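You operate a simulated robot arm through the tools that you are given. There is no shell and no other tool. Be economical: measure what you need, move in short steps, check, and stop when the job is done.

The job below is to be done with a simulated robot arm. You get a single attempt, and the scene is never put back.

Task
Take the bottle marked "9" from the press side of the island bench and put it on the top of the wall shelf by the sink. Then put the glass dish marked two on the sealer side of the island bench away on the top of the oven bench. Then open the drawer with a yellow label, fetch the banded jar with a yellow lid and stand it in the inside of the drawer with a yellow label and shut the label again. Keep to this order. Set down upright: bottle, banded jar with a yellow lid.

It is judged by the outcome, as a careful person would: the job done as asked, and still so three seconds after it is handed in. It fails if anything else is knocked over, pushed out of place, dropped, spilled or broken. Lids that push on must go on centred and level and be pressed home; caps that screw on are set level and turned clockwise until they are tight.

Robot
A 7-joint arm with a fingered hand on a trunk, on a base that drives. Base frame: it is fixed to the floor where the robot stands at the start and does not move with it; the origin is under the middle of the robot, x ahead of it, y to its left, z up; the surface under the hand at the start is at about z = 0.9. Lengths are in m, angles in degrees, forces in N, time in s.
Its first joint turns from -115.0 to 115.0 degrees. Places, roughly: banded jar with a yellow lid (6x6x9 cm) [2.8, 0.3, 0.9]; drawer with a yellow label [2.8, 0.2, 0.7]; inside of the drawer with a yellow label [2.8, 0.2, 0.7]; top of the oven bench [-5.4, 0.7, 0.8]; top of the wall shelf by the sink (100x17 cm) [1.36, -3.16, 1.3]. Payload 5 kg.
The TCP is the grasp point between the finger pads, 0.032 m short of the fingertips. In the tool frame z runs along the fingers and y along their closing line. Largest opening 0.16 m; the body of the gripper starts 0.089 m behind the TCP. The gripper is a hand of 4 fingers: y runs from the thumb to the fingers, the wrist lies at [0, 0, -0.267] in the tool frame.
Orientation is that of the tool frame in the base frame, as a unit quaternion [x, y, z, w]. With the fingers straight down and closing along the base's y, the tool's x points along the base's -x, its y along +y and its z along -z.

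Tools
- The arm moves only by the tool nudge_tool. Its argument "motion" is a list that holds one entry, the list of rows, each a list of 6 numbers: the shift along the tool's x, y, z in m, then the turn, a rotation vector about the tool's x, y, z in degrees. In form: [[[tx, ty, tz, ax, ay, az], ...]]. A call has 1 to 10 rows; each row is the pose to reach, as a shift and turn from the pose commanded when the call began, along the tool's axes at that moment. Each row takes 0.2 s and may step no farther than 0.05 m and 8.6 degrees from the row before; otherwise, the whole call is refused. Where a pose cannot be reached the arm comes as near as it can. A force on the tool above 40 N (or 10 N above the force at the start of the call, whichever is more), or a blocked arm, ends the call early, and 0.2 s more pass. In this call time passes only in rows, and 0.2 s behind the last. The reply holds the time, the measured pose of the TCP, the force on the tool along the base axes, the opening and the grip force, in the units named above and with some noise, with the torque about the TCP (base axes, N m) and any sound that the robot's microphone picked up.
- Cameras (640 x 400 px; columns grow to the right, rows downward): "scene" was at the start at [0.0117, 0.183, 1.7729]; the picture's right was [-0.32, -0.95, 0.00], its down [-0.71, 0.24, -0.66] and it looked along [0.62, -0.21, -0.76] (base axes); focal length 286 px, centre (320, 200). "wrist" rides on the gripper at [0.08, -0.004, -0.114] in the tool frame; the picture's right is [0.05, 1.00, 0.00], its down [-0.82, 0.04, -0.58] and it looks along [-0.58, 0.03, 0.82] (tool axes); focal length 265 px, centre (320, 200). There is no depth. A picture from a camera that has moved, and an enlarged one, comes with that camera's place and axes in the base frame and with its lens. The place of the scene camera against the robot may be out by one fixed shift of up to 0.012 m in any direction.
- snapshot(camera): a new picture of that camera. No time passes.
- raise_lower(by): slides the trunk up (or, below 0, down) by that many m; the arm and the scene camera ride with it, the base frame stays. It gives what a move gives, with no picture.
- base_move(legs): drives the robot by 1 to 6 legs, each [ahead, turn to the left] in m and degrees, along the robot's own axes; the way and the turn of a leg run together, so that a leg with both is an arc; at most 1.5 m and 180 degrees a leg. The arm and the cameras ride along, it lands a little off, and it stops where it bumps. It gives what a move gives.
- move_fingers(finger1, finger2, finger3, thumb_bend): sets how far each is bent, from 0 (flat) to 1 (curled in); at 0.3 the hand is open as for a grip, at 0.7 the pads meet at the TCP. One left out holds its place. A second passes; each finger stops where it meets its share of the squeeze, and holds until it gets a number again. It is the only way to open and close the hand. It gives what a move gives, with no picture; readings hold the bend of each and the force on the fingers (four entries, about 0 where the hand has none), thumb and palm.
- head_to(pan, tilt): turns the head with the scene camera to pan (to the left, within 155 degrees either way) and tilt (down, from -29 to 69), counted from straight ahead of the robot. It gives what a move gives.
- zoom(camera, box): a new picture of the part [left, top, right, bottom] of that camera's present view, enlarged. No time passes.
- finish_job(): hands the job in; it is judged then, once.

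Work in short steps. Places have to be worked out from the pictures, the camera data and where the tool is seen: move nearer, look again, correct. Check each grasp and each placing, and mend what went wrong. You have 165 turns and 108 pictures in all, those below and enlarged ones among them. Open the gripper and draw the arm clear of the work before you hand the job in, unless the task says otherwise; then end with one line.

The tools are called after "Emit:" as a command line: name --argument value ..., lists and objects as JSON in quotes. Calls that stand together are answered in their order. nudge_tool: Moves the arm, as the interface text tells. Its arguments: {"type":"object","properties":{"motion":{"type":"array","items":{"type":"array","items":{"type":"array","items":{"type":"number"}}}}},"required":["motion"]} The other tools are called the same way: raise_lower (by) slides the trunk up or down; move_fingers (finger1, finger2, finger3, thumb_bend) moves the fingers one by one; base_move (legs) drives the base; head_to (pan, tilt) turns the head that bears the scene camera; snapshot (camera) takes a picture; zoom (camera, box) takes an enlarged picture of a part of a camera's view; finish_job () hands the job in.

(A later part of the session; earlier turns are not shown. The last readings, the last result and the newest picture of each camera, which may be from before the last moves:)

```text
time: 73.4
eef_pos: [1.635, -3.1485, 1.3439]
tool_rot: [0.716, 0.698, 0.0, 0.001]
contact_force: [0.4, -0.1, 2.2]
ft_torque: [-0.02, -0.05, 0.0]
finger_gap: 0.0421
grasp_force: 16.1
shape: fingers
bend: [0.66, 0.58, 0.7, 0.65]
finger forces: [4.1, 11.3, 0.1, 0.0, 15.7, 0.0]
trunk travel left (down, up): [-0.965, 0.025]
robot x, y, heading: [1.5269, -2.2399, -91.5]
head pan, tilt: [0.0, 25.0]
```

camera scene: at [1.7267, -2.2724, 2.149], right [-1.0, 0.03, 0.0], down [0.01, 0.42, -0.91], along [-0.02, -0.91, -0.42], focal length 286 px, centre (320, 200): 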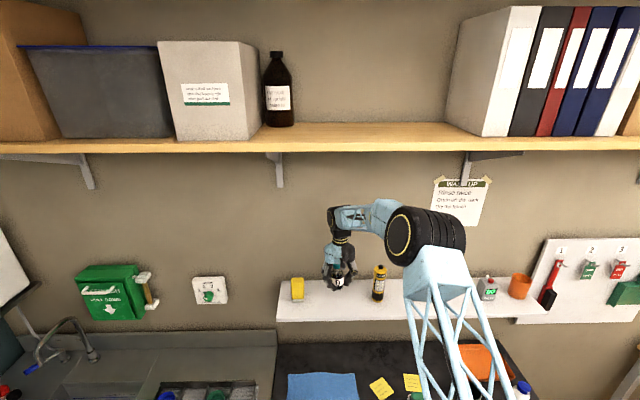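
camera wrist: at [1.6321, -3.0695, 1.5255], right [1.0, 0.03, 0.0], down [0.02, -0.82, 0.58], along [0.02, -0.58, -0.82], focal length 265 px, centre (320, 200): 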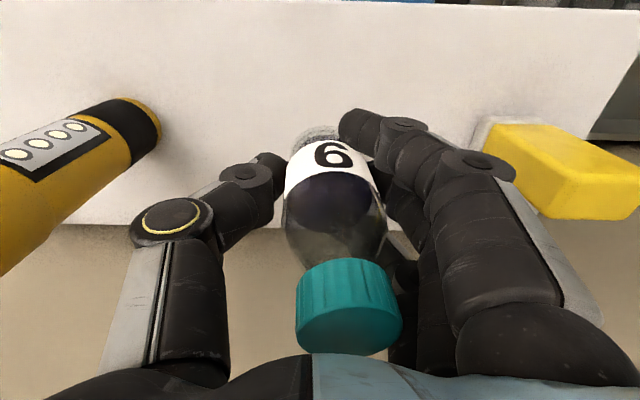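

Contact (force z went from -2 to +2.2). I release by opening the fingers partway, keeping clear of the neighbours.

Emit:
move_fingers --finger1 0.5 --finger2 0.48 --finger3 0.5 --thumb_bend 0.53

Emit:
snapshot --camera "wrist"

Emit:
zoom --camera "scene" --box '[270, 230, 430, 330]'

```text
time: 74.4
eef_pos: [1.6369, -3.1479, 1.3426]
tool_rot: [0.716, 0.698, -0.001, 0.0]
contact_force: [0.0, 0.0, 0.8]
ft_torque: [0.01, 0.04, 0.01]
finger_gap: 0.0845
grasp_force: 0.2
shape: fingers
bend: [0.5, 0.48, 0.5, 0.53]
finger forces: [0.0, 0.1, 0.0, 0.0, 0.0, 0.1]
trunk travel left (down, up): [-0.965, 0.025]
robot x, y, heading: [1.5281, -2.2398, -91.5]
head pan, tilt: [0.0, 25.0]
```

```text
72 pictures are left
camera wrist: at [1.6334, -3.0681, 1.456], right [1.0, 0.03, 0.0], down [0.02, -0.82, 0.58], along [0.01, -0.58, -0.82], focal length 265 px, centre (320, 200)
```

wrist: 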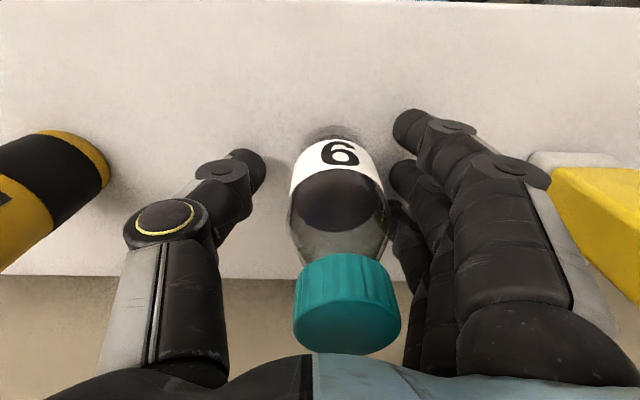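

```text
4.00 times, centred on (350, 280) of scene
camera zoom: at [1.7263, -2.2715, 2.149], right [-1.0, 0.03, 0.0], down [0.01, 0.42, -0.91], along [-0.02, -0.91, -0.42], focal length 1142 px, centre (200, -120)
```

zoom: 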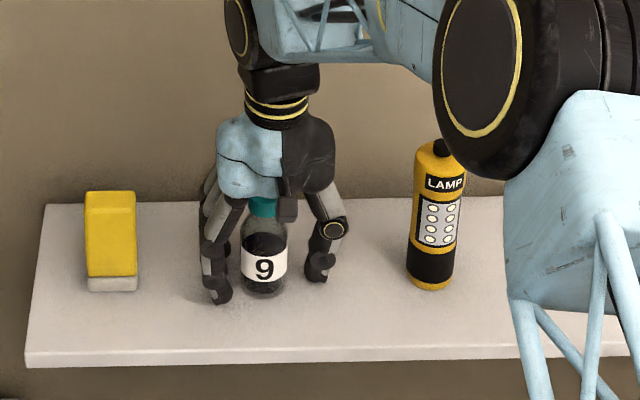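

The bottle stands upright. I withdraw straight up, then back.

Emit:
nudge_tool --motion '[[[0, 0, -0.03, 0, 0, 0], [0, 0, -0.06, 0, 0, 0], [0, 0, -0.09, 0, 0, 0], [0, 0, -0.11, 0, 0, 0], [0.02, 0, -0.125, 0, 0, 0], [0.06, 0, -0.125, 0, 0, 0], [0.1, 0, -0.125, 0, 0, 0], [0.14, 0, -0.125, 0, 0, 0], [0.18, 0, -0.125, 0, 0, 0]]]'

Emit:
snapshot --camera "scene"

```text
time: 76.4
eef_pos: [1.6402, -2.9676, 1.4689]
tool_rot: [0.716, 0.698, 0.0, 0.0]
contact_force: [-0.6, -0.1, -0.1]
ft_torque: [0.02, 0.03, 0.03]
finger_gap: 0.0843
grasp_force: 0.1
shape: fingers
bend: [0.5, 0.48, 0.5, 0.53]
finger forces: [0.1, 0.0, 0.1, 0.0, 0.0, 0.0]
trunk travel left (down, up): [-0.965, 0.025]
robot x, y, heading: [1.5271, -2.2392, -91.3]
head pan, tilt: [0.0, 25.0]
```

```text
70 pictures are left
camera scene: at [1.7262, -2.2692, 2.1491], right [-1.0, 0.03, 0.0], down [0.01, 0.42, -0.91], along [-0.02, -0.91, -0.42], focal length 286 px, centre (320, 200)
```

scene: 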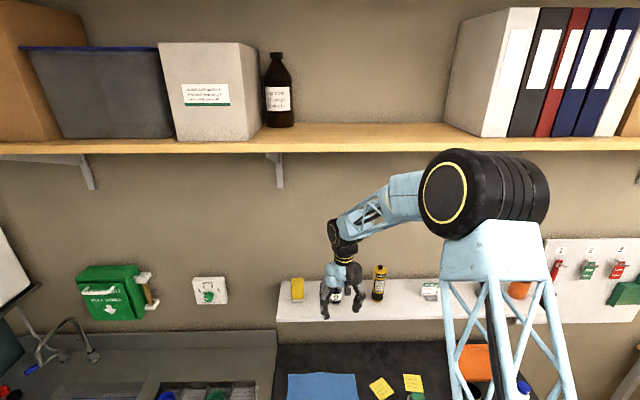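

Bottle placed. I back off, turn to face +x, and look at the far (sealer) side of the island.

Emit:
base_move --legs '[[-0.3, 0], [0, 91], [0.5, 0]]'

Emit:
head_to --pan 105 --tilt 40

Emit:
snapshot --camera "scene"

Emit:
head_to --pan 60 --tilt 30

Emit:
snapshot --camera "scene"

```text
time: 85.0
eef_pos: [2.7712, -1.8326, 1.4668]
tool_rot: [0.011, 1.0, 0.0, -0.001]
contact_force: [0.3, 0.2, 0.2]
ft_torque: [0.01, 0.05, 0.01]
finger_gap: 0.0845
grasp_force: 0.1
shape: fingers
bend: [0.5, 0.48, 0.5, 0.53]
finger forces: [0.1, 0.0, 0.1, 0.1, 0.0, 0.1]
trunk travel left (down, up): [-0.965, 0.025]
robot x, y, heading: [2.0451, -1.945, -1.3]
head pan, tilt: [0.0, 25.0]
```

```text
time: 86.9
eef_pos: [2.7702, -1.8316, 1.4688]
tool_rot: [0.011, 1.0, 0.0, 0.001]
contact_force: [1.2, 0.1, 0.4]
ft_torque: [0.06, 0.01, -0.01]
finger_gap: 0.0845
grasp_force: 0.0
shape: fingers
bend: [0.5, 0.48, 0.5, 0.53]
finger forces: [0.0, 0.0, 0.0, 0.0, 0.1, 0.0]
trunk travel left (down, up): [-0.965, 0.025]
robot x, y, heading: [2.0424, -1.9487, -1.0]
head pan, tilt: [105.0, 40.0]
```

```text
69 pictures are left
camera scene: at [1.9635, -1.6566, 2.1257], right [0.97, 0.24, 0.0], down [0.15, -0.62, -0.77], along [-0.18, 0.74, -0.64], focal length 286 px, centre (320, 200)
```

scene: 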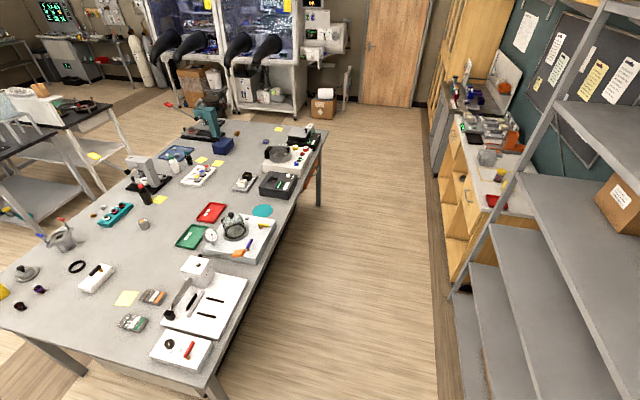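

```text
time: 88.0
eef_pos: [2.7706, -1.832, 1.4695]
tool_rot: [0.011, 1.0, -0.001, 0.0]
contact_force: [1.0, -0.2, 0.0]
ft_torque: [0.02, -0.01, -0.03]
finger_gap: 0.0847
grasp_force: 0.0
shape: fingers
bend: [0.5, 0.48, 0.5, 0.53]
finger forces: [0.0, 0.1, 0.0, 0.1, 0.0, 0.1]
trunk travel left (down, up): [-0.965, 0.025]
robot x, y, heading: [2.0454, -1.9473, -1.3]
head pan, tilt: [60.0, 30.0]
```

```text
68 pictures are left
camera scene: at [2.0304, -1.6618, 2.141], right [0.86, -0.52, 0.0], down [-0.26, -0.43, -0.87], along [0.45, 0.74, -0.5], focal length 286 px, centre (320, 200)
```

scene: 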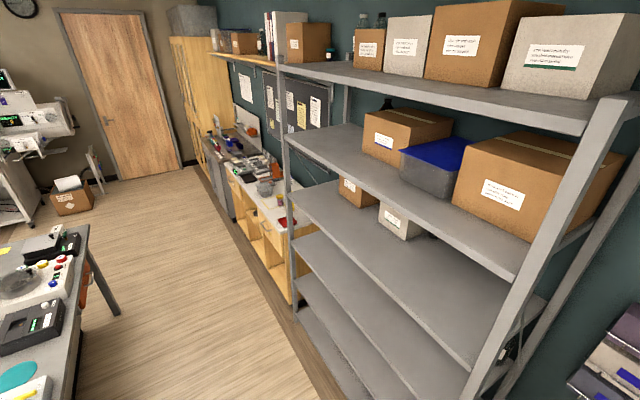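

The rack's front is about x=2.75, so I retract the arm before turning north. Then I drive up the aisle and look at the far side of the island.

Emit:
nudge_tool --motion '[[[0.045, 0, 0, 0, 0, 0], [0.09, 0, 0, 0, 0, 0], [0.135, -0.02, 0, 0, 0, 0], [0.18, -0.05, 0, 0, 0, 0], [0.22, -0.08, 0, 0, 0, 0], [0.25, -0.1, 0, 0, 0, 0]]]'

Emit:
base_move --legs '[[0, 91], [1.1, 0]]'

Emit:
head_to --pan 75 --tilt 50

Emit:
snapshot --camera "scene"

```text
refused: row 4 steps farther than a row can; nothing moved
```

```text
time: 89.9
eef_pos: [2.6864, -1.5948, 1.4674]
tool_rot: [-0.164, 0.986, -0.006, -0.002]
contact_force: [-0.5, -19.0, -1.0]
ft_torque: [0.5, 0.07, -0.25]
finger_gap: 0.0851
grasp_force: 9.5
shape: fingers
bend: [0.5, 0.48, 0.5, 0.53]
finger forces: [0.0, 0.0, 19.3, 0.0, 0.0, 0.1]
trunk travel left (down, up): [-0.965, 0.025]
robot x, y, heading: [2.0389, -1.9487, 19.4]
head pan, tilt: [60.0, 30.0]
stopped in leg 1: the force on the tool passed its limit at 43 N (the readings are from after the stop); the commanded pose is now the measured one
```

```text
time: 90.7
eef_pos: [2.6857, -1.594, 1.4676]
tool_rot: [-0.164, 0.986, -0.004, -0.001]
contact_force: [-0.4, -21.4, -0.7]
ft_torque: [0.67, -0.01, -0.2]
finger_gap: 0.0847
grasp_force: 10.7
shape: fingers
bend: [0.5, 0.48, 0.5, 0.53]
finger forces: [0.1, 0.0, 21.8, 0.0, 0.1, 0.0]
trunk travel left (down, up): [-0.965, 0.025]
robot x, y, heading: [2.0397, -1.9466, 19.5]
head pan, tilt: [75.0, 50.0]
```

```text
67 pictures are left
camera scene: at [1.9092, -1.6996, 2.1121], right [1.0, 0.08, 0.0], down [0.06, -0.76, -0.64], along [-0.05, 0.64, -0.76], focal length 286 px, centre (320, 200)
```

scene: 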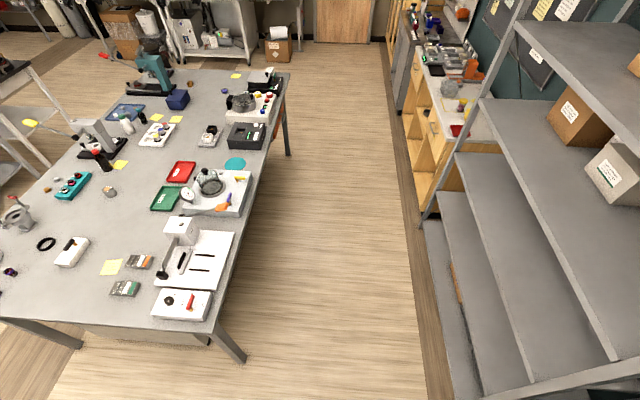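

The hand touched the rack since the retract was refused. I back the arm straight off toward the robot in small steps, and check.

Emit:
nudge_tool --motion '[[[0.01, -0.03, 0, 0, 0, 0], [0.04, -0.06, 0, 0, 0, 0], [0.08, -0.06, 0, 0, 0, 0], [0.12, -0.06, 0, 0, 0, 0], [0.16, -0.06, 0, 0, 0, 0], [0.2, -0.06, 0, 0, 0, 0], [0.24, -0.06, 0, 0, 0, 0]]]'

Emit:
head_to --pan 10 --tilt 30

Emit:
snapshot --camera "scene"

```text
time: 92.3
eef_pos: [2.4738, -1.7277, 1.4719]
tool_rot: [-0.165, 0.986, -0.005, 0.0]
contact_force: [-0.7, 0.2, 0.7]
ft_torque: [0.0, -0.01, 0.0]
finger_gap: 0.0852
grasp_force: 0.0
shape: fingers
bend: [0.5, 0.48, 0.5, 0.53]
finger forces: [0.0, 0.2, 0.0, 0.0, 0.0, 0.0]
trunk travel left (down, up): [-0.965, 0.025]
robot x, y, heading: [2.0401, -1.9487, 19.4]
head pan, tilt: [75.0, 50.0]
```

```text
time: 93.7
eef_pos: [2.4778, -1.7258, 1.4703]
tool_rot: [-0.165, 0.986, -0.006, -0.001]
contact_force: [0.4, -0.1, 0.7]
ft_torque: [0.01, 0.0, -0.01]
finger_gap: 0.0849
grasp_force: 0.1
shape: fingers
bend: [0.5, 0.48, 0.5, 0.53]
finger forces: [0.1, 0.0, 0.0, 0.0, 0.1, 0.0]
trunk travel left (down, up): [-0.965, 0.025]
robot x, y, heading: [2.0417, -1.9474, 19.2]
head pan, tilt: [10.0, 30.0]
```

```text
66 pictures are left
camera scene: at [1.9935, -1.7277, 2.141], right [0.49, -0.87, 0.0], down [-0.44, -0.25, -0.87], along [0.75, 0.43, -0.5], focal length 286 px, centre (320, 200)
```

scene: 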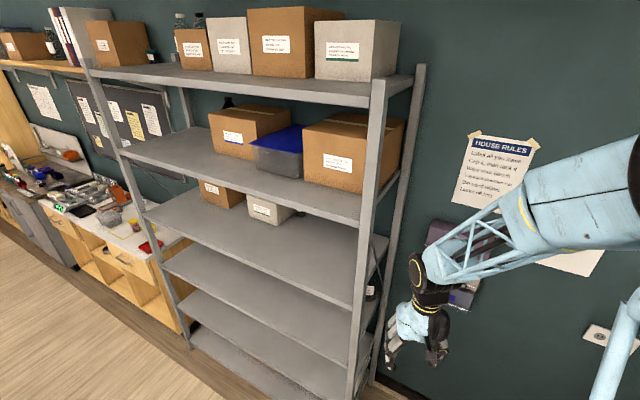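

No harm to the rack; the hand is clear now. I turn to face +y and drive up the aisle.

Emit:
base_move --legs '[[0, 71], [1.1, 0]]'

Emit:
head_to --pan 70 --tilt 50

Emit:
snapshot --camera "scene"

```text
time: 102.4
eef_pos: [2.0115, -0.3732, 1.4715]
tool_rot: [-0.699, 0.715, -0.005, 0.002]
contact_force: [-0.1, -0.4, 0.3]
ft_torque: [-0.01, -0.02, -0.02]
finger_gap: 0.085
grasp_force: 0.0
shape: fingers
bend: [0.5, 0.48, 0.5, 0.53]
finger forces: [0.0, 0.0, 0.1, 0.0, 0.1, 0.0]
trunk travel left (down, up): [-0.965, 0.025]
robot x, y, heading: [2.0679, -0.8581, 89.0]
head pan, tilt: [10.0, 30.0]
```

```text
time: 103.7
eef_pos: [2.0111, -0.3737, 1.4718]
tool_rot: [-0.698, 0.716, -0.006, 0.003]
contact_force: [0.4, 0.3, 0.4]
ft_torque: [-0.01, -0.02, -0.01]
finger_gap: 0.085
grasp_force: 0.0
shape: fingers
bend: [0.5, 0.48, 0.5, 0.53]
finger forces: [0.0, 0.0, 0.0, 0.1, 0.0, 0.1]
trunk travel left (down, up): [-0.965, 0.025]
robot x, y, heading: [2.0676, -0.86, 89.2]
head pan, tilt: [70.0, 50.0]
```

```text
65 pictures are left
camera scene: at [1.7893, -0.8837, 2.1116], right [0.36, 0.93, 0.0], down [0.71, -0.27, -0.64], along [-0.6, 0.23, -0.77], focal length 286 px, centre (320, 200)
```

scene: 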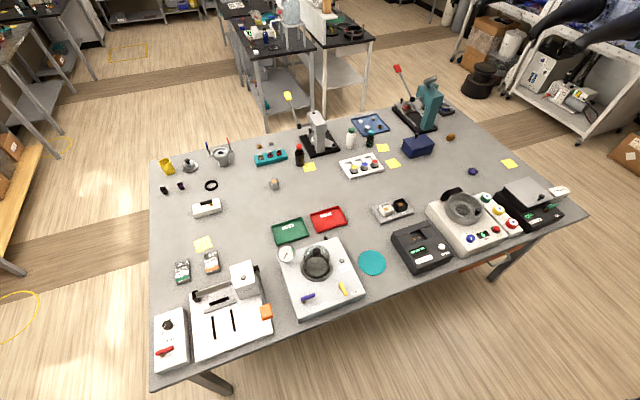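

A clear view of the far side. I zoom into the two halves to find the glass dish marked two.

Emit:
zoom --camera "scene" --box '[150, 190, 390, 340]'

Emit:
zoom --camera "scene" --box '[350, 130, 580, 280]'

```text
2.67 times, centred on (270, 265) of scene
camera zoom: at [1.7893, -0.8837, 2.1116], right [0.36, 0.93, 0.0], down [0.71, -0.27, -0.64], along [-0.6, 0.23, -0.77], focal length 761 px, centre (453, 27)
```

zoom: 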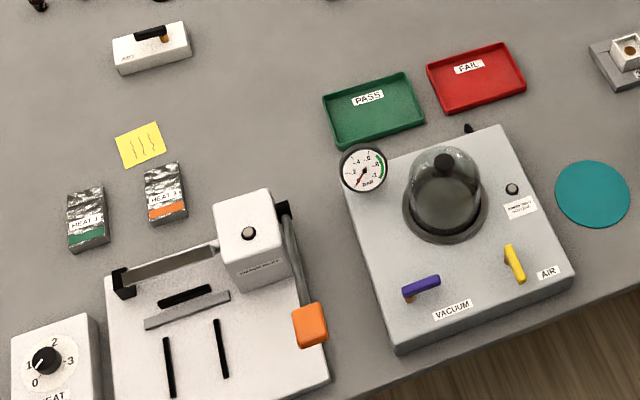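

```text
2.67 times, centred on (465, 205) of scene
camera zoom: at [1.7893, -0.8837, 2.1116], right [0.36, 0.93, 0.0], down [0.71, -0.27, -0.64], along [-0.6, 0.23, -0.77], focal length 761 px, centre (-67, 187)
```

zoom: 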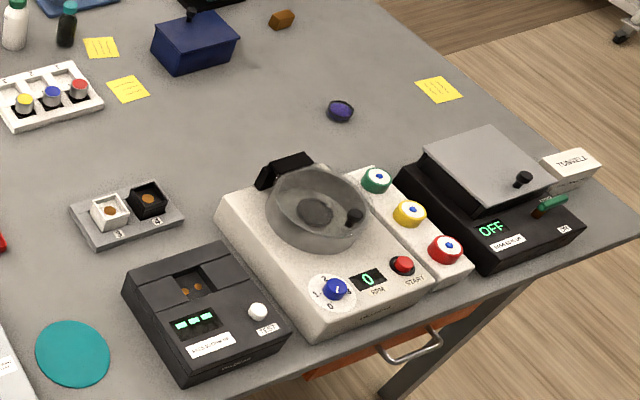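

The sealer is the white machine with the orange handle, so this is the sealer side. I zoom on small candidates: the blue round item and items at the near end.

Emit:
zoom --camera "scene" --box '[430, 120, 510, 190]'

Emit:
zoom --camera "scene" --box '[150, 130, 310, 230]'

Emit:
zoom --camera "scene" --box '[290, 70, 450, 170]'

```text
5.71 times, centred on (470, 155) of scene
camera zoom: at [1.7893, -0.8837, 2.1116], right [0.36, 0.93, 0.0], down [0.71, -0.27, -0.64], along [-0.6, 0.23, -0.77], focal length 1631 px, centre (-537, 457)
```

zoom: 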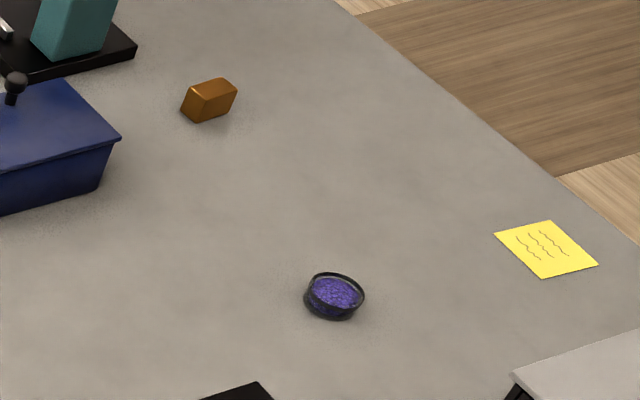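

```text
4.00 times, centred on (230, 180) of scene
camera zoom: at [1.7893, -0.8837, 2.1116], right [0.36, 0.93, 0.0], down [0.71, -0.27, -0.64], along [-0.6, 0.23, -0.77], focal length 1142 px, centre (680, 280)
```

zoom: 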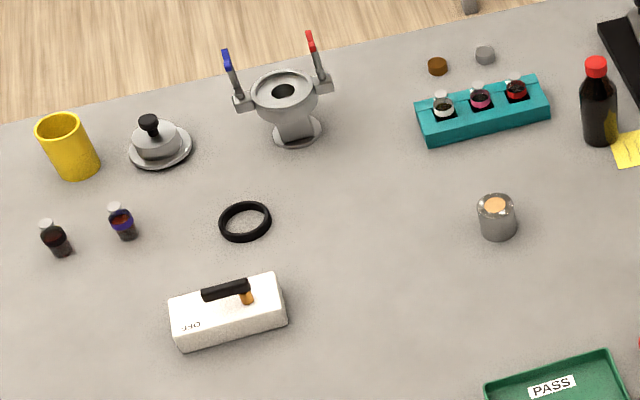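

```text
4.00 times, centred on (370, 120) of scene
camera zoom: at [1.7893, -0.8837, 2.1116], right [0.36, 0.93, 0.0], down [0.71, -0.27, -0.64], along [-0.6, 0.23, -0.77], focal length 1142 px, centre (120, 520)
```

zoom: 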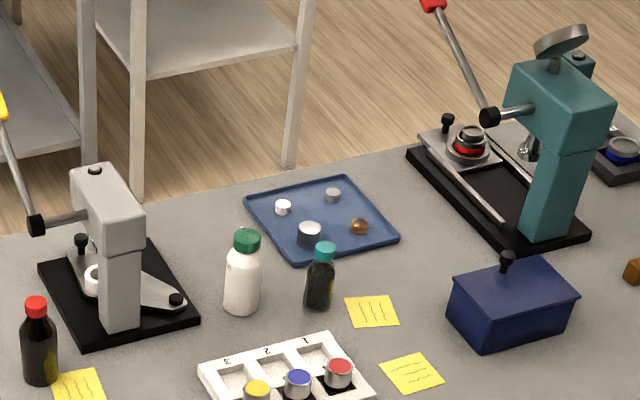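

A small glass dish with purple crystals sits near (0.98,0.40), toward the sealer half. I drive round to the island's left end (y>0.8), which is also on the way to the ovens, and look closer.

Emit:
base_move --legs '[[1.1, 1], [1.1, 0]]'

Emit:
head_to --pan 70 --tilt 35

Emit:
snapshot --camera "scene"

```text
time: 114.5
eef_pos: [2.0566, 1.8266, 1.4718]
tool_rot: [-0.695, 0.719, -0.005, 0.002]
contact_force: [-0.2, 0.5, -0.3]
ft_torque: [-0.01, -0.01, 0.01]
finger_gap: 0.0852
grasp_force: 0.1
shape: fingers
bend: [0.5, 0.48, 0.5, 0.53]
finger forces: [0.0, 0.0, 0.0, 0.0, 0.0, 0.0]
trunk travel left (down, up): [-0.965, 0.025]
robot x, y, heading: [2.1068, 1.3372, 88.3]
head pan, tilt: [70.0, 50.0]
```

```text
time: 115.3
eef_pos: [2.0568, 1.8258, 1.4708]
tool_rot: [-0.695, 0.719, -0.005, 0.003]
contact_force: [-0.5, 0.1, -0.1]
ft_torque: [-0.01, 0.03, 0.01]
finger_gap: 0.0852
grasp_force: 0.0
shape: fingers
bend: [0.5, 0.48, 0.5, 0.53]
finger forces: [0.0, 0.1, 0.0, 0.1, 0.0, 0.1]
trunk travel left (down, up): [-0.965, 0.025]
robot x, y, heading: [2.1082, 1.3361, 88.5]
head pan, tilt: [70.0, 35.0]
```

```text
59 pictures are left
camera scene: at [1.8195, 1.3212, 2.1332], right [0.37, 0.93, 0.0], down [0.53, -0.21, -0.82], along [-0.76, 0.3, -0.57], focal length 286 px, centre (320, 200)
```

scene: 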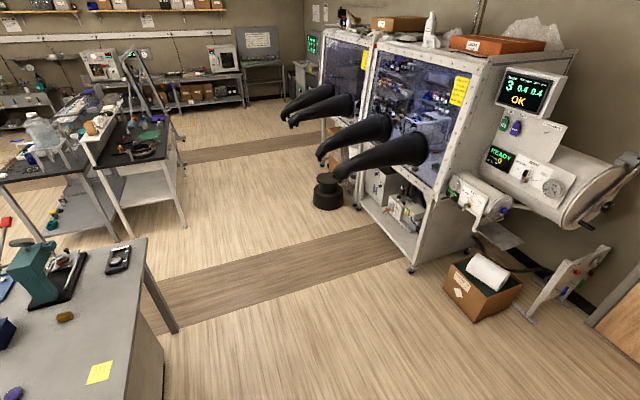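

Floor is clear. I drive west to x≈1.0 and turn to face the island end.

Emit:
base_move --legs '[[0, 91.5], [1.1, 0], [0, 90]]'

Emit:
head_to --pan 0 --tilt 55

Emit:
snapshot --camera "scene"

Emit:
snapshot --camera "wrist"

```text
time: 128.7
eef_pos: [1.0492, 0.8787, 1.472]
tool_rot: [0.747, 0.664, -0.002, -0.005]
contact_force: [-0.4, -0.5, -0.8]
ft_torque: [-0.01, 0.03, 0.05]
finger_gap: 0.0851
grasp_force: 0.0
shape: fingers
bend: [0.5, 0.48, 0.5, 0.53]
finger forces: [0.0, 0.0, 0.0, 0.0, 0.1, 0.1]
trunk travel left (down, up): [-0.965, 0.025]
robot x, y, heading: [1.0368, 1.3665, -96.3]
head pan, tilt: [70.0, 35.0]
```

```text
time: 130.1
eef_pos: [1.0464, 0.8789, 1.4714]
tool_rot: [0.748, 0.664, -0.004, -0.005]
contact_force: [0.3, -1.5, -0.2]
ft_torque: [-0.01, 0.0, -0.01]
finger_gap: 0.0851
grasp_force: 0.1
shape: fingers
bend: [0.5, 0.48, 0.5, 0.53]
finger forces: [0.0, 0.0, 0.0, 0.0, 0.1, 0.1]
trunk travel left (down, up): [-0.965, 0.025]
robot x, y, heading: [1.0356, 1.3687, -96.5]
head pan, tilt: [0.0, 55.0]
```

```text
58 pictures are left
camera scene: at [1.2349, 1.3384, 2.105], right [-0.99, 0.11, 0.0], down [0.09, 0.81, -0.57], along [-0.06, -0.57, -0.82], focal length 286 px, centre (320, 200)
```

scene: 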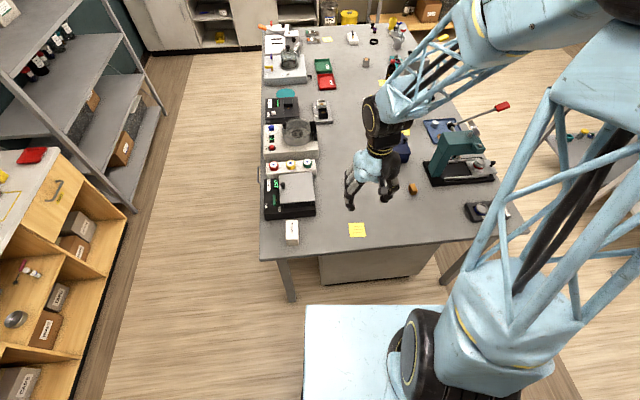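

```text
57 pictures are left
camera wrist: at [1.0541, 0.9582, 1.5841], right [1.0, -0.07, -0.01], down [-0.05, -0.82, 0.57], along [-0.05, -0.57, -0.82], focal length 265 px, centre (320, 200)
```

wrist: 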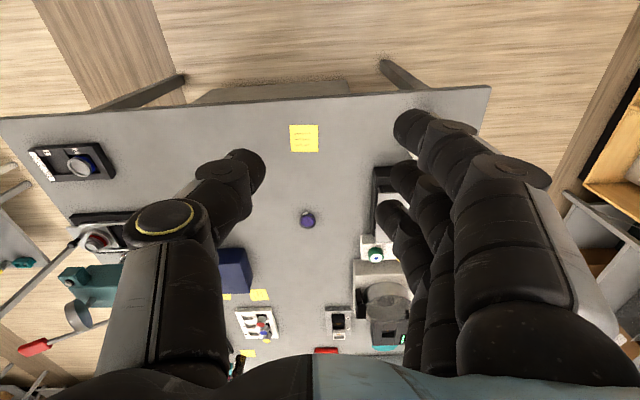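

The dish is at about (0.97,0.42). I move 0.2 m closer, then bring the tool over it.

Emit:
base_move --legs '[[0.2, 5]]'

Emit:
move_fingers --finger1 0.42 --finger2 0.42 --finger3 0.42 --thumb_bend 0.42

```text
time: 131.7
eef_pos: [1.0754, 0.6876, 1.4698]
tool_rot: [0.718, 0.696, -0.002, -0.006]
contact_force: [0.3, -0.1, -0.5]
ft_torque: [0.05, -0.02, 0.03]
finger_gap: 0.0852
grasp_force: 0.0
shape: fingers
bend: [0.5, 0.48, 0.5, 0.53]
finger forces: [0.1, 0.0, 0.0, 0.1, 0.1, 0.0]
trunk travel left (down, up): [-0.965, 0.025]
robot x, y, heading: [1.0263, 1.174, -91.5]
head pan, tilt: [0.0, 55.0]
```

```text
time: 132.7
eef_pos: [1.0769, 0.6896, 1.4709]
tool_rot: [0.719, 0.695, -0.002, -0.004]
contact_force: [0.0, 0.0, 0.2]
ft_torque: [0.0, -0.01, 0.04]
finger_gap: 0.1221
grasp_force: 0.0
shape: fingers
bend: [0.42, 0.42, 0.42, 0.42]
finger forces: [0.1, 0.0, 0.1, 0.0, 0.0, 0.0]
trunk travel left (down, up): [-0.965, 0.025]
robot x, y, heading: [1.0212, 1.1767, -91.4]
head pan, tilt: [0.0, 55.0]
```

Next, move over the dish while descending to z≈1.15.

Emit:
nudge_tool --motion '[[[-0.028, -0.0096, 0.032, 0, 0, 0], [-0.056, -0.019, 0.064, 0, 0, 0], [-0.084, -0.029, 0.096, 0, 0, 0], [-0.112, -0.038, 0.128, 0, 0, 0], [-0.139, -0.048, 0.16, 0, 0, 0], [-0.167, -0.058, 0.192, 0, 0, 0], [-0.195, -0.067, 0.224, 0, 0, 0], [-0.223, -0.077, 0.256, 0, 0, 0], [-0.25, -0.086, 0.288, 0, 0, 0], [-0.278, -0.096, 0.32, 0, 0, 0]]]'

Emit:
snapshot --camera "wrist"

```text
time: 134.9
eef_pos: [0.966, 0.4171, 1.148]
tool_rot: [0.718, 0.696, -0.001, -0.005]
contact_force: [-0.9, -0.7, -0.1]
ft_torque: [0.04, 0.0, 0.03]
finger_gap: 0.1228
grasp_force: 0.0
shape: fingers
bend: [0.42, 0.42, 0.42, 0.42]
finger forces: [0.0, 0.0, 0.1, 0.0, 0.0, 0.0]
trunk travel left (down, up): [-0.965, 0.025]
robot x, y, heading: [1.0216, 1.1769, -91.4]
head pan, tilt: [0.0, 55.0]
```

```text
56 pictures are left
camera wrist: at [0.9661, 0.4957, 1.2615], right [1.0, 0.02, -0.01], down [0.02, -0.82, 0.57], along [0.0, -0.57, -0.82], focal length 265 px, centre (320, 200)
```

wrist: 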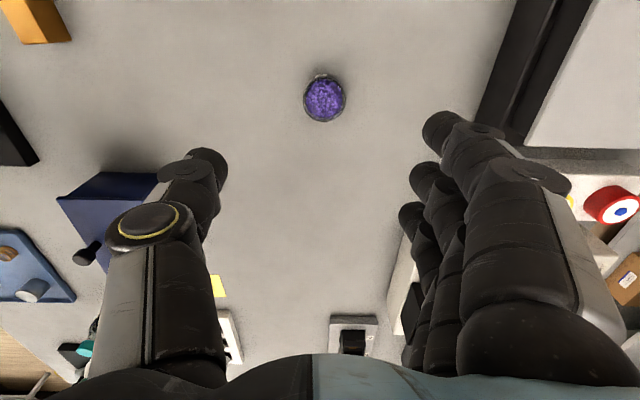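

The dish is at (0.970,0.411), about 5 cm wide. I zoom in to read its label.

Emit:
zoom --camera "wrist" --box '[285, 60, 365, 130]'

```text
5.71 times, centred on (325, 95) of wrist
camera zoom: at [0.9661, 0.4957, 1.2615], right [1.0, 0.02, -0.01], down [0.02, -0.82, 0.57], along [0.0, -0.57, -0.82], focal length 1517 px, centre (291, 800)
```

zoom: 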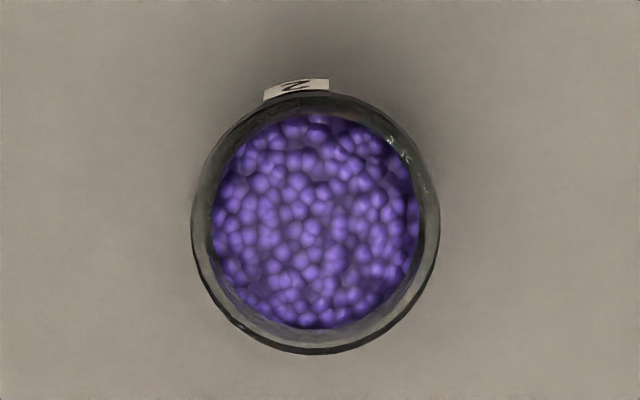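

The label reads "2". I center and descend to put fingertips just above the bench.

Emit:
nudge_tool --motion '[[[-0.006, 0.004, 0.045, 0, 0, 0], [-0.006, 0.004, 0.09, 0, 0, 0], [-0.006, 0.004, 0.135, 0, 0, 0], [-0.006, 0.004, 0.175, 0, 0, 0], [-0.006, 0.004, 0.2, 0, 0, 0], [-0.006, 0.004, 0.211, 0, 0, 0]]]'

Emit:
snapshot --camera "wrist"

```text
time: 136.3
eef_pos: [0.9694, 0.4118, 0.9407]
tool_rot: [0.718, 0.696, -0.002, -0.006]
contact_force: [0.7, -0.3, 0.3]
ft_torque: [0.01, 0.01, -0.02]
finger_gap: 0.1226
grasp_force: 0.0
shape: fingers
bend: [0.42, 0.42, 0.42, 0.42]
finger forces: [0.0, 0.1, 0.0, 0.0, 0.1, 0.0]
trunk travel left (down, up): [-0.965, 0.025]
robot x, y, heading: [1.022, 1.1759, -91.1]
head pan, tilt: [0.0, 55.0]
```

```text
54 pictures are left
camera wrist: at [0.9699, 0.4911, 1.0528], right [1.0, 0.02, -0.01], down [0.02, -0.82, 0.57], along [0.0, -0.57, -0.82], focal length 265 px, centre (320, 200)
```

wrist: 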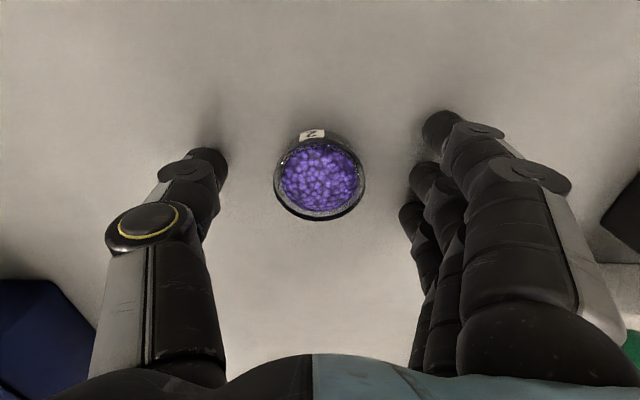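

Small correction of 4 mm in y and 4 mm down, then close.

Emit:
nudge_tool --motion '[[[-0.004, 0, 0.005, 0, 0, 0]]]'

Emit:
move_fingers --finger1 0.7 --finger2 0.7 --finger3 0.7 --thumb_bend 0.7

Emit:
snapshot --camera "wrist"

```text
time: 136.7
eef_pos: [0.9692, 0.4067, 0.938]
tool_rot: [0.718, 0.696, -0.004, -0.004]
contact_force: [-4.0, 7.1, 31.7]
ft_torque: [0.3, -2.2, 0.63]
finger_gap: 0.1245
grasp_force: 15.8
shape: fingers
bend: [0.42, 0.42, 0.41, 0.42]
finger forces: [11.5, 10.5, 9.7, 0.0, 0.0, 0.1]
trunk travel left (down, up): [-0.965, 0.025]
robot x, y, heading: [1.0206, 1.1769, -91.3]
head pan, tilt: [0.0, 55.0]
```

```text
time: 137.9
eef_pos: [0.9694, 0.4042, 0.9385]
tool_rot: [0.718, 0.696, -0.003, -0.004]
contact_force: [1.5, 4.1, 21.9]
ft_torque: [0.35, -0.78, 0.09]
finger_gap: 0.0512
grasp_force: 29.3
shape: fingers
bend: [0.65, 0.66, 0.69, 0.65]
finger forces: [18.2, 20.0, 1.8, 0.0, 19.4, 0.0]
trunk travel left (down, up): [-0.965, 0.025]
robot x, y, heading: [1.0224, 1.177, -91.4]
head pan, tilt: [0.0, 55.0]
stopped: the force on the tool passed its limit at 46 N (the readings are from after the stop); the commanded pose is now the measured one
```

```text
53 pictures are left
camera wrist: at [0.9701, 0.4851, 1.0501], right [1.0, 0.02, -0.01], down [0.02, -0.82, 0.58], along [0.0, -0.58, -0.82], focal length 265 px, centre (320, 200)
```

wrist: 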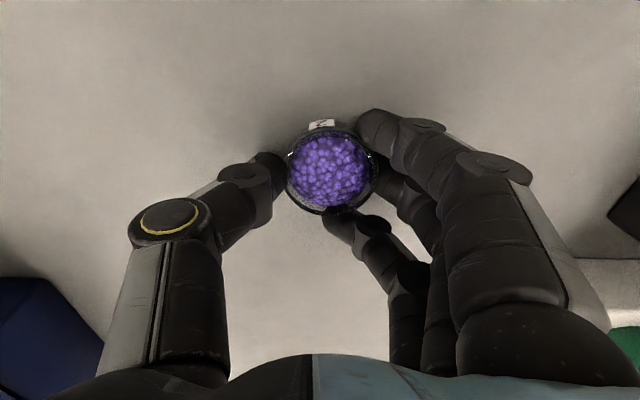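

The fingertips press on the bench (22 N). I open a little, rise 4 mm, and grip again cleanly.

Emit:
move_fingers --finger1 0.55 --finger2 0.55 --finger3 0.55 --thumb_bend 0.55

Emit:
nudge_tool --motion '[[[0.002, 0, -0.003, 0, 0, 0], [0.003, 0.003, -0.005, 0, 0, 0]]]'

Emit:
move_fingers --finger1 0.7 --finger2 0.7 --finger3 0.7 --thumb_bend 0.7

```text
time: 138.3
eef_pos: [0.97, 0.4032, 0.9407]
tool_rot: [0.718, 0.696, -0.006, -0.001]
contact_force: [-0.7, 2.9, 22.9]
ft_torque: [0.33, -0.65, 0.1]
finger_gap: 0.0684
grasp_force: 11.2
shape: fingers
bend: [0.57, 0.56, 0.56, 0.55]
finger forces: [8.7, 8.1, 3.0, 0.0, 2.5, 0.0]
trunk travel left (down, up): [-0.965, 0.025]
robot x, y, heading: [1.0254, 1.1763, -91.4]
head pan, tilt: [0.0, 55.0]
stopped: the force on the tool passed its limit at 43 N (the readings are from after the stop); the commanded pose is now the measured one
```

```text
time: 138.9
eef_pos: [0.9741, 0.4057, 0.942]
tool_rot: [0.718, 0.696, -0.003, -0.003]
contact_force: [-1.1, -0.1, 0.0]
ft_torque: [0.01, -0.02, -0.01]
finger_gap: 0.0711
grasp_force: 0.1
shape: fingers
bend: [0.55, 0.55, 0.55, 0.55]
finger forces: [0.0, 0.0, 0.0, 0.0, 0.0, 0.0]
trunk travel left (down, up): [-0.965, 0.025]
robot x, y, heading: [1.0251, 1.1767, -91.1]
head pan, tilt: [0.0, 55.0]
```

```text
time: 139.9
eef_pos: [0.9732, 0.4042, 0.9437]
tool_rot: [0.718, 0.696, -0.004, -0.003]
contact_force: [-1.1, 1.2, -0.1]
ft_torque: [0.0, -0.02, 0.0]
finger_gap: 0.0506
grasp_force: 20.1
shape: fingers
bend: [0.63, 0.57, 0.68, 0.64]
finger forces: [7.5, 10.6, 1.7, 0.0, 20.5, 0.0]
trunk travel left (down, up): [-0.965, 0.025]
robot x, y, heading: [1.0229, 1.1772, -91.8]
head pan, tilt: [0.0, 55.0]
```

A clean grip now, with no table force. I lift 3 cm slowly and check that the dish is level.

Emit:
nudge_tool --motion '[[[0, 0, -0.005, 0, 0, 0], [0, 0, -0.012, 0, 0, 0], [0, 0, -0.02, 0, 0, 0], [0, 0, -0.03, 0, 0, 0]]]'

Emit:
snapshot --camera "wrist"

```text
time: 140.9
eef_pos: [0.9754, 0.4052, 0.9718]
tool_rot: [0.718, 0.696, -0.005, -0.003]
contact_force: [-0.2, -0.1, -0.3]
ft_torque: [-0.04, -0.03, -0.01]
finger_gap: 0.0506
grasp_force: 20.3
shape: fingers
bend: [0.63, 0.57, 0.68, 0.64]
finger forces: [7.5, 10.5, 1.7, 0.0, 20.5, 0.1]
trunk travel left (down, up): [-0.965, 0.025]
robot x, y, heading: [1.0212, 1.177, -91.4]
head pan, tilt: [0.0, 55.0]
```

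```text
52 pictures are left
camera wrist: at [0.9744, 0.4857, 1.0851], right [1.0, 0.02, -0.01], down [0.02, -0.82, 0.58], along [0.0, -0.58, -0.82], focal length 265 px, centre (320, 200)
```

wrist: 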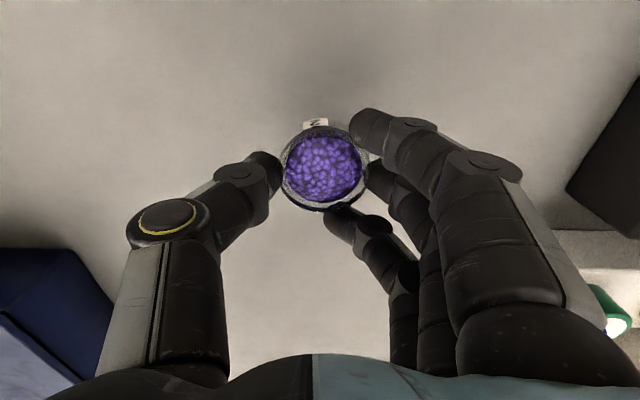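

The dish is lifted, level and steady. I raise it and pull in toward the robot.

Emit:
nudge_tool --motion '[[[0.01, 0, -0.03, 0, 0, 0], [0.03, 0, -0.06, 0, 0, 0], [0.055, 0, -0.095, 0, 0, 0], [0.08, 0, -0.13, 0, 0, 0], [0.105, 0, -0.165, 0, 0, 0], [0.13, 0, -0.2, 0, 0, 0], [0.155, 0, -0.235, 0, 0, 0], [0.18, 0, -0.265, 0, 0, 0], [0.2, 0, -0.29, 0, 0, 0]]]'

Emit:
base_move --legs '[[-0.25, 0], [0, -88.5]]'

Emit:
head_to --pan 0 --tilt 25

Emit:
snapshot --camera "scene"

```text
time: 142.9
eef_pos: [0.9794, 0.6065, 1.2665]
tool_rot: [0.719, 0.695, -0.005, -0.003]
contact_force: [0.4, 0.6, -1.1]
ft_torque: [0.0, -0.01, 0.06]
finger_gap: 0.0505
grasp_force: 19.7
shape: fingers
bend: [0.63, 0.57, 0.68, 0.64]
finger forces: [7.3, 10.6, 1.7, 0.1, 20.4, 0.0]
trunk travel left (down, up): [-0.965, 0.025]
robot x, y, heading: [1.0265, 1.1766, -91.4]
head pan, tilt: [0.0, 55.0]
```

```text
time: 148.7
eef_pos: [0.4565, 1.4615, 1.2651]
tool_rot: [1.0, -0.011, 0.0, -0.005]
contact_force: [0.3, -0.2, -0.1]
ft_torque: [-0.03, 0.0, 0.02]
finger_gap: 0.0501
grasp_force: 19.6
shape: fingers
bend: [0.63, 0.57, 0.68, 0.64]
finger forces: [6.4, 10.7, 1.6, 0.0, 20.2, 0.1]
trunk travel left (down, up): [-0.965, 0.025]
robot x, y, heading: [1.0315, 1.4192, 179.1]
head pan, tilt: [0.0, 55.0]
```

```text
time: 149.7
eef_pos: [0.456, 1.4612, 1.2657]
tool_rot: [1.0, -0.011, 0.0, -0.005]
contact_force: [0.5, -0.2, -0.4]
ft_torque: [0.02, 0.01, 0.03]
finger_gap: 0.0504
grasp_force: 19.6
shape: fingers
bend: [0.63, 0.57, 0.68, 0.64]
finger forces: [6.4, 10.8, 1.7, 0.1, 20.1, 0.1]
trunk travel left (down, up): [-0.965, 0.025]
robot x, y, heading: [1.0277, 1.4248, 179.2]
head pan, tilt: [0.0, 25.0]
```

```text
51 pictures are left
camera scene: at [0.9911, 1.2253, 2.149], right [0.01, 1.0, 0.0], down [0.42, -0.01, -0.91], along [-0.91, 0.01, -0.42], focal length 286 px, centre (320, 200)
```

scene: 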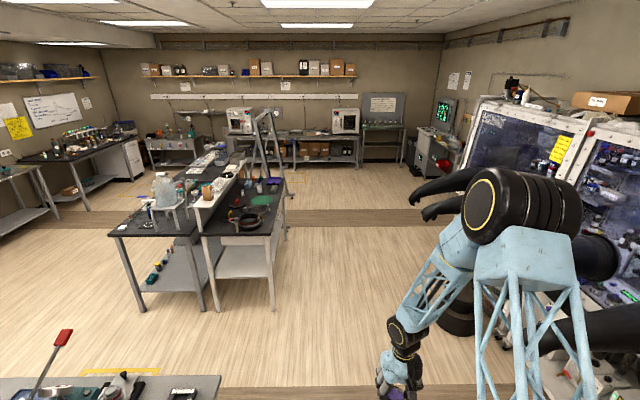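

The corridor west is clear. I drive along it toward the ovens, angling slightly away from the gloveboxes.

Emit:
base_move --legs '[[0, 3], [1.4, 0], [1.4, 0], [1.4, 0]]'

Emit:
snapshot --camera "scene"

```text
time: 170.2
eef_pos: [-3.7177, 1.0853, 1.2646]
tool_rot: [0.998, 0.06, -0.001, -0.005]
contact_force: [-0.5, 0.6, -1.6]
ft_torque: [-0.04, 0.0, 0.03]
finger_gap: 0.0501
grasp_force: 19.6
shape: fingers
bend: [0.63, 0.57, 0.68, 0.64]
finger forces: [6.6, 10.5, 1.7, 0.1, 20.0, 0.0]
trunk travel left (down, up): [-0.965, 0.025]
robot x, y, heading: [-3.1462, 1.1285, -172.7]
head pan, tilt: [0.0, 25.0]
```

```text
50 pictures are left
camera scene: at [-3.1545, 0.9287, 2.149], right [-0.13, 0.99, 0.0], down [0.42, 0.05, -0.91], along [-0.9, -0.12, -0.42], focal length 286 px, centre (320, 200)
```

scene: 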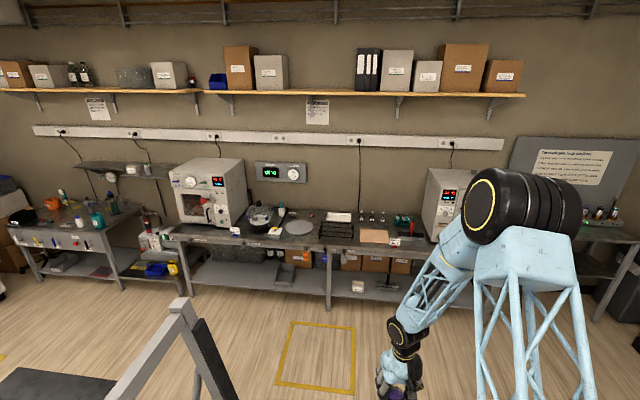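

The oven bench is in view. I zoom on its top to find a clear spot.

Emit:
zoom --camera "scene" --box '[160, 190, 440, 310]'

```text
2.29 times, centred on (300, 250) of scene
camera zoom: at [-3.1545, 0.9287, 2.149], right [-0.13, 0.99, 0.0], down [0.42, 0.05, -0.91], along [-0.9, -0.12, -0.42], focal length 652 px, centre (366, 86)
```

zoom: 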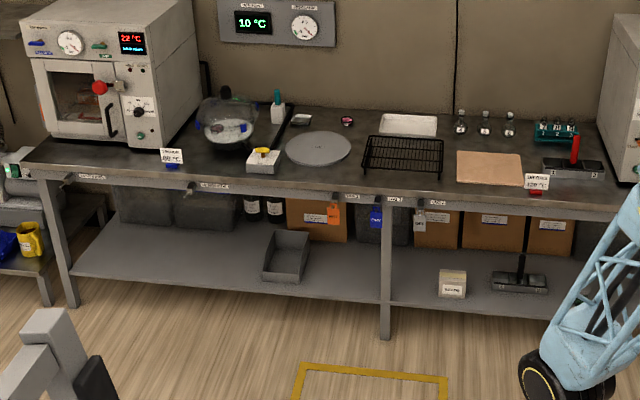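

A bare strip lies in front of the grey disc, near (-5.12,0.50). I drive 1.3 m on, keeping clear of the A-frame board to the left, then turn a bit toward the spot.

Emit:
base_move --legs '[[0, -4], [1.3, 0], [0, 18]]'

Emit:
head_to --pan 15 --tilt 50

Emit:
snapshot --camera "scene"

```text
time: 173.4
eef_pos: [-4.07, 1.0947, 1.2607]
tool_rot: [0.999, 0.036, 0.001, -0.007]
contact_force: [-1.2, -1.6, -1.7]
ft_torque: [0.08, -0.17, -0.01]
finger_gap: 0.0503
grasp_force: 19.5
shape: fingers
bend: [0.64, 0.57, 0.68, 0.64]
finger forces: [6.5, 10.5, 1.9, 0.0, 20.0, 0.0]
trunk travel left (down, up): [-0.965, 0.025]
robot x, y, heading: [-3.4895, 1.1143, -174.7]
head pan, tilt: [0.0, 25.0]
stopped in leg 2: the robot was blocked; the commanded pose is now the measured one
```

```text
time: 174.3
eef_pos: [-4.0637, 1.0949, 1.2648]
tool_rot: [0.999, 0.038, -0.001, -0.007]
contact_force: [-2.0, 0.5, -0.4]
ft_torque: [0.0, -0.06, -0.02]
finger_gap: 0.0504
grasp_force: 19.7
shape: fingers
bend: [0.64, 0.57, 0.68, 0.64]
finger forces: [6.5, 10.5, 1.9, 0.0, 19.9, 0.1]
trunk travel left (down, up): [-0.965, 0.025]
robot x, y, heading: [-3.4895, 1.1153, -174.5]
head pan, tilt: [15.0, 50.0]
```

```text
48 pictures are left
camera scene: at [-3.4876, 0.8945, 2.1115], right [-0.35, 0.94, 0.0], down [0.72, 0.27, -0.64], along [-0.6, -0.22, -0.77], focal length 286 px, centre (320, 200)
```

scene: 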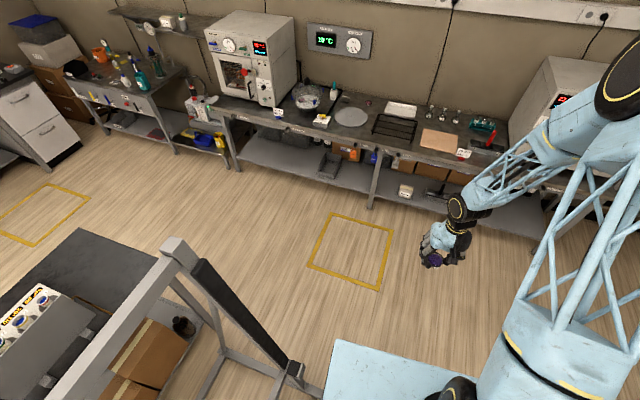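

I'm blocked by the A-frame's foot on my left. I look down-left to see the clearance before manoeuvring.

Emit:
head_to --pan 80 --tilt 62

Emit:
snapshot --camera "scene"

```text
time: 175.7
eef_pos: [-4.0617, 1.097, 1.2661]
tool_rot: [0.999, 0.038, -0.002, -0.006]
contact_force: [0.1, 0.6, -0.5]
ft_torque: [-0.01, 0.02, 0.01]
finger_gap: 0.0503
grasp_force: 19.1
shape: fingers
bend: [0.64, 0.57, 0.68, 0.64]
finger forces: [6.5, 10.5, 1.9, 0.1, 20.0, 0.0]
trunk travel left (down, up): [-0.965, 0.025]
robot x, y, heading: [-3.4866, 1.1104, -174.6]
head pan, tilt: [80.0, 62.0]
```

```text
47 pictures are left
camera scene: at [-3.4174, 0.8576, 2.0967], right [-1.0, 0.08, 0.0], down [0.07, 0.88, -0.47], along [-0.04, -0.47, -0.88], focal length 286 px, centre (320, 200)
```

scene: 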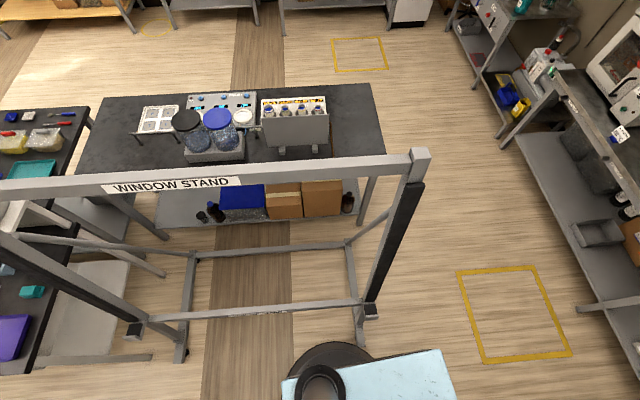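

The base is round, and the stand's foot is at (-3.70,0.83). I step away to y≈1.37, pass it, then come back toward the bench.

Emit:
base_move --legs '[[-0.06, 0], [0, -95], [0.25, 0], [0, 90], [1.0, 0]]'

```text
time: 190.9
eef_pos: [-4.9243, 1.5847, 1.2667]
tool_rot: [0.997, -0.073, -0.002, -0.006]
contact_force: [0.3, 0.0, -1.2]
ft_torque: [0.0, 0.01, 0.03]
finger_gap: 0.0495
grasp_force: 18.3
shape: fingers
bend: [0.64, 0.57, 0.68, 0.64]
finger forces: [5.0, 10.8, 1.8, 0.0, 19.4, 0.1]
trunk travel left (down, up): [-0.965, 0.025]
robot x, y, heading: [-4.3616, 1.4775, 172.9]
head pan, tilt: [80.0, 62.0]
```

Now turn to -y, go to y≈0.7, then face the bench.

Emit:
base_move --legs '[[0, 97], [0.75, 0], [0, -90]]'

Emit:
head_to --pan 0 --tilt 50

Emit:
snapshot --camera "scene"

Emit:
snapshot --camera "wrist"

```text
time: 203.3
eef_pos: [-4.9474, 0.7516, 1.267]
tool_rot: [1.0, -0.012, -0.002, -0.006]
contact_force: [-0.2, 0.6, 0.8]
ft_torque: [0.0, 0.01, 0.03]
finger_gap: 0.0483
grasp_force: 18.3
shape: fingers
bend: [0.65, 0.57, 0.68, 0.64]
finger forces: [4.5, 10.8, 2.0, 0.1, 19.2, 0.0]
trunk travel left (down, up): [-0.965, 0.025]
robot x, y, heading: [-4.3754, 0.7145, 179.8]
head pan, tilt: [80.0, 62.0]
```

```text
time: 204.8
eef_pos: [-4.9473, 0.7509, 1.2658]
tool_rot: [1.0, -0.012, -0.002, -0.006]
contact_force: [-0.1, -0.6, -0.5]
ft_torque: [-0.01, 0.0, -0.02]
finger_gap: 0.048
grasp_force: 18.1
shape: fingers
bend: [0.65, 0.57, 0.68, 0.64]
finger forces: [4.5, 10.8, 2.0, 0.0, 19.3, 0.0]
trunk travel left (down, up): [-0.965, 0.025]
robot x, y, heading: [-4.3757, 0.7132, 179.9]
head pan, tilt: [0.0, 50.0]
```

```text
46 pictures are left
camera scene: at [-4.3953, 0.5136, 2.1115], right [0.0, 1.0, 0.0], down [0.77, 0.0, -0.64], along [-0.64, 0.0, -0.77], focal length 286 px, centre (320, 200)
```

scene: 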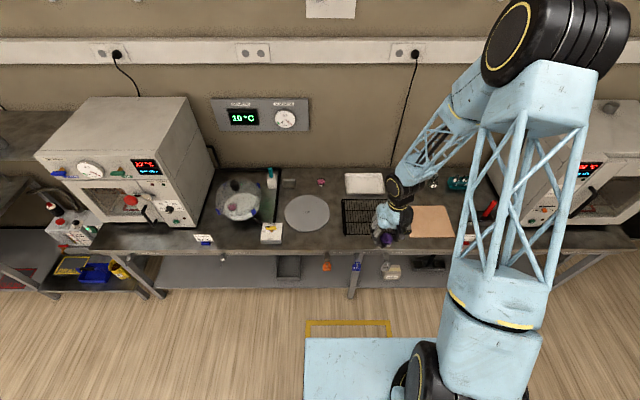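

```text
45 pictures are left
camera wrist: at [-4.8661, 0.7517, 1.3783], right [0.03, -1.0, -0.01], down [-0.81, -0.03, 0.58], along [-0.58, -0.01, -0.81], focal length 265 px, centre (320, 200)
```

wrist: 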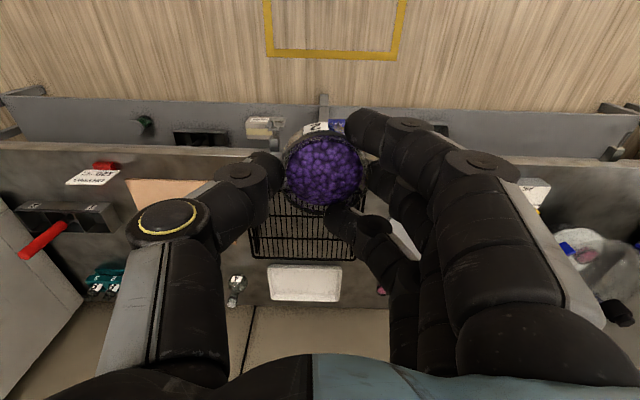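

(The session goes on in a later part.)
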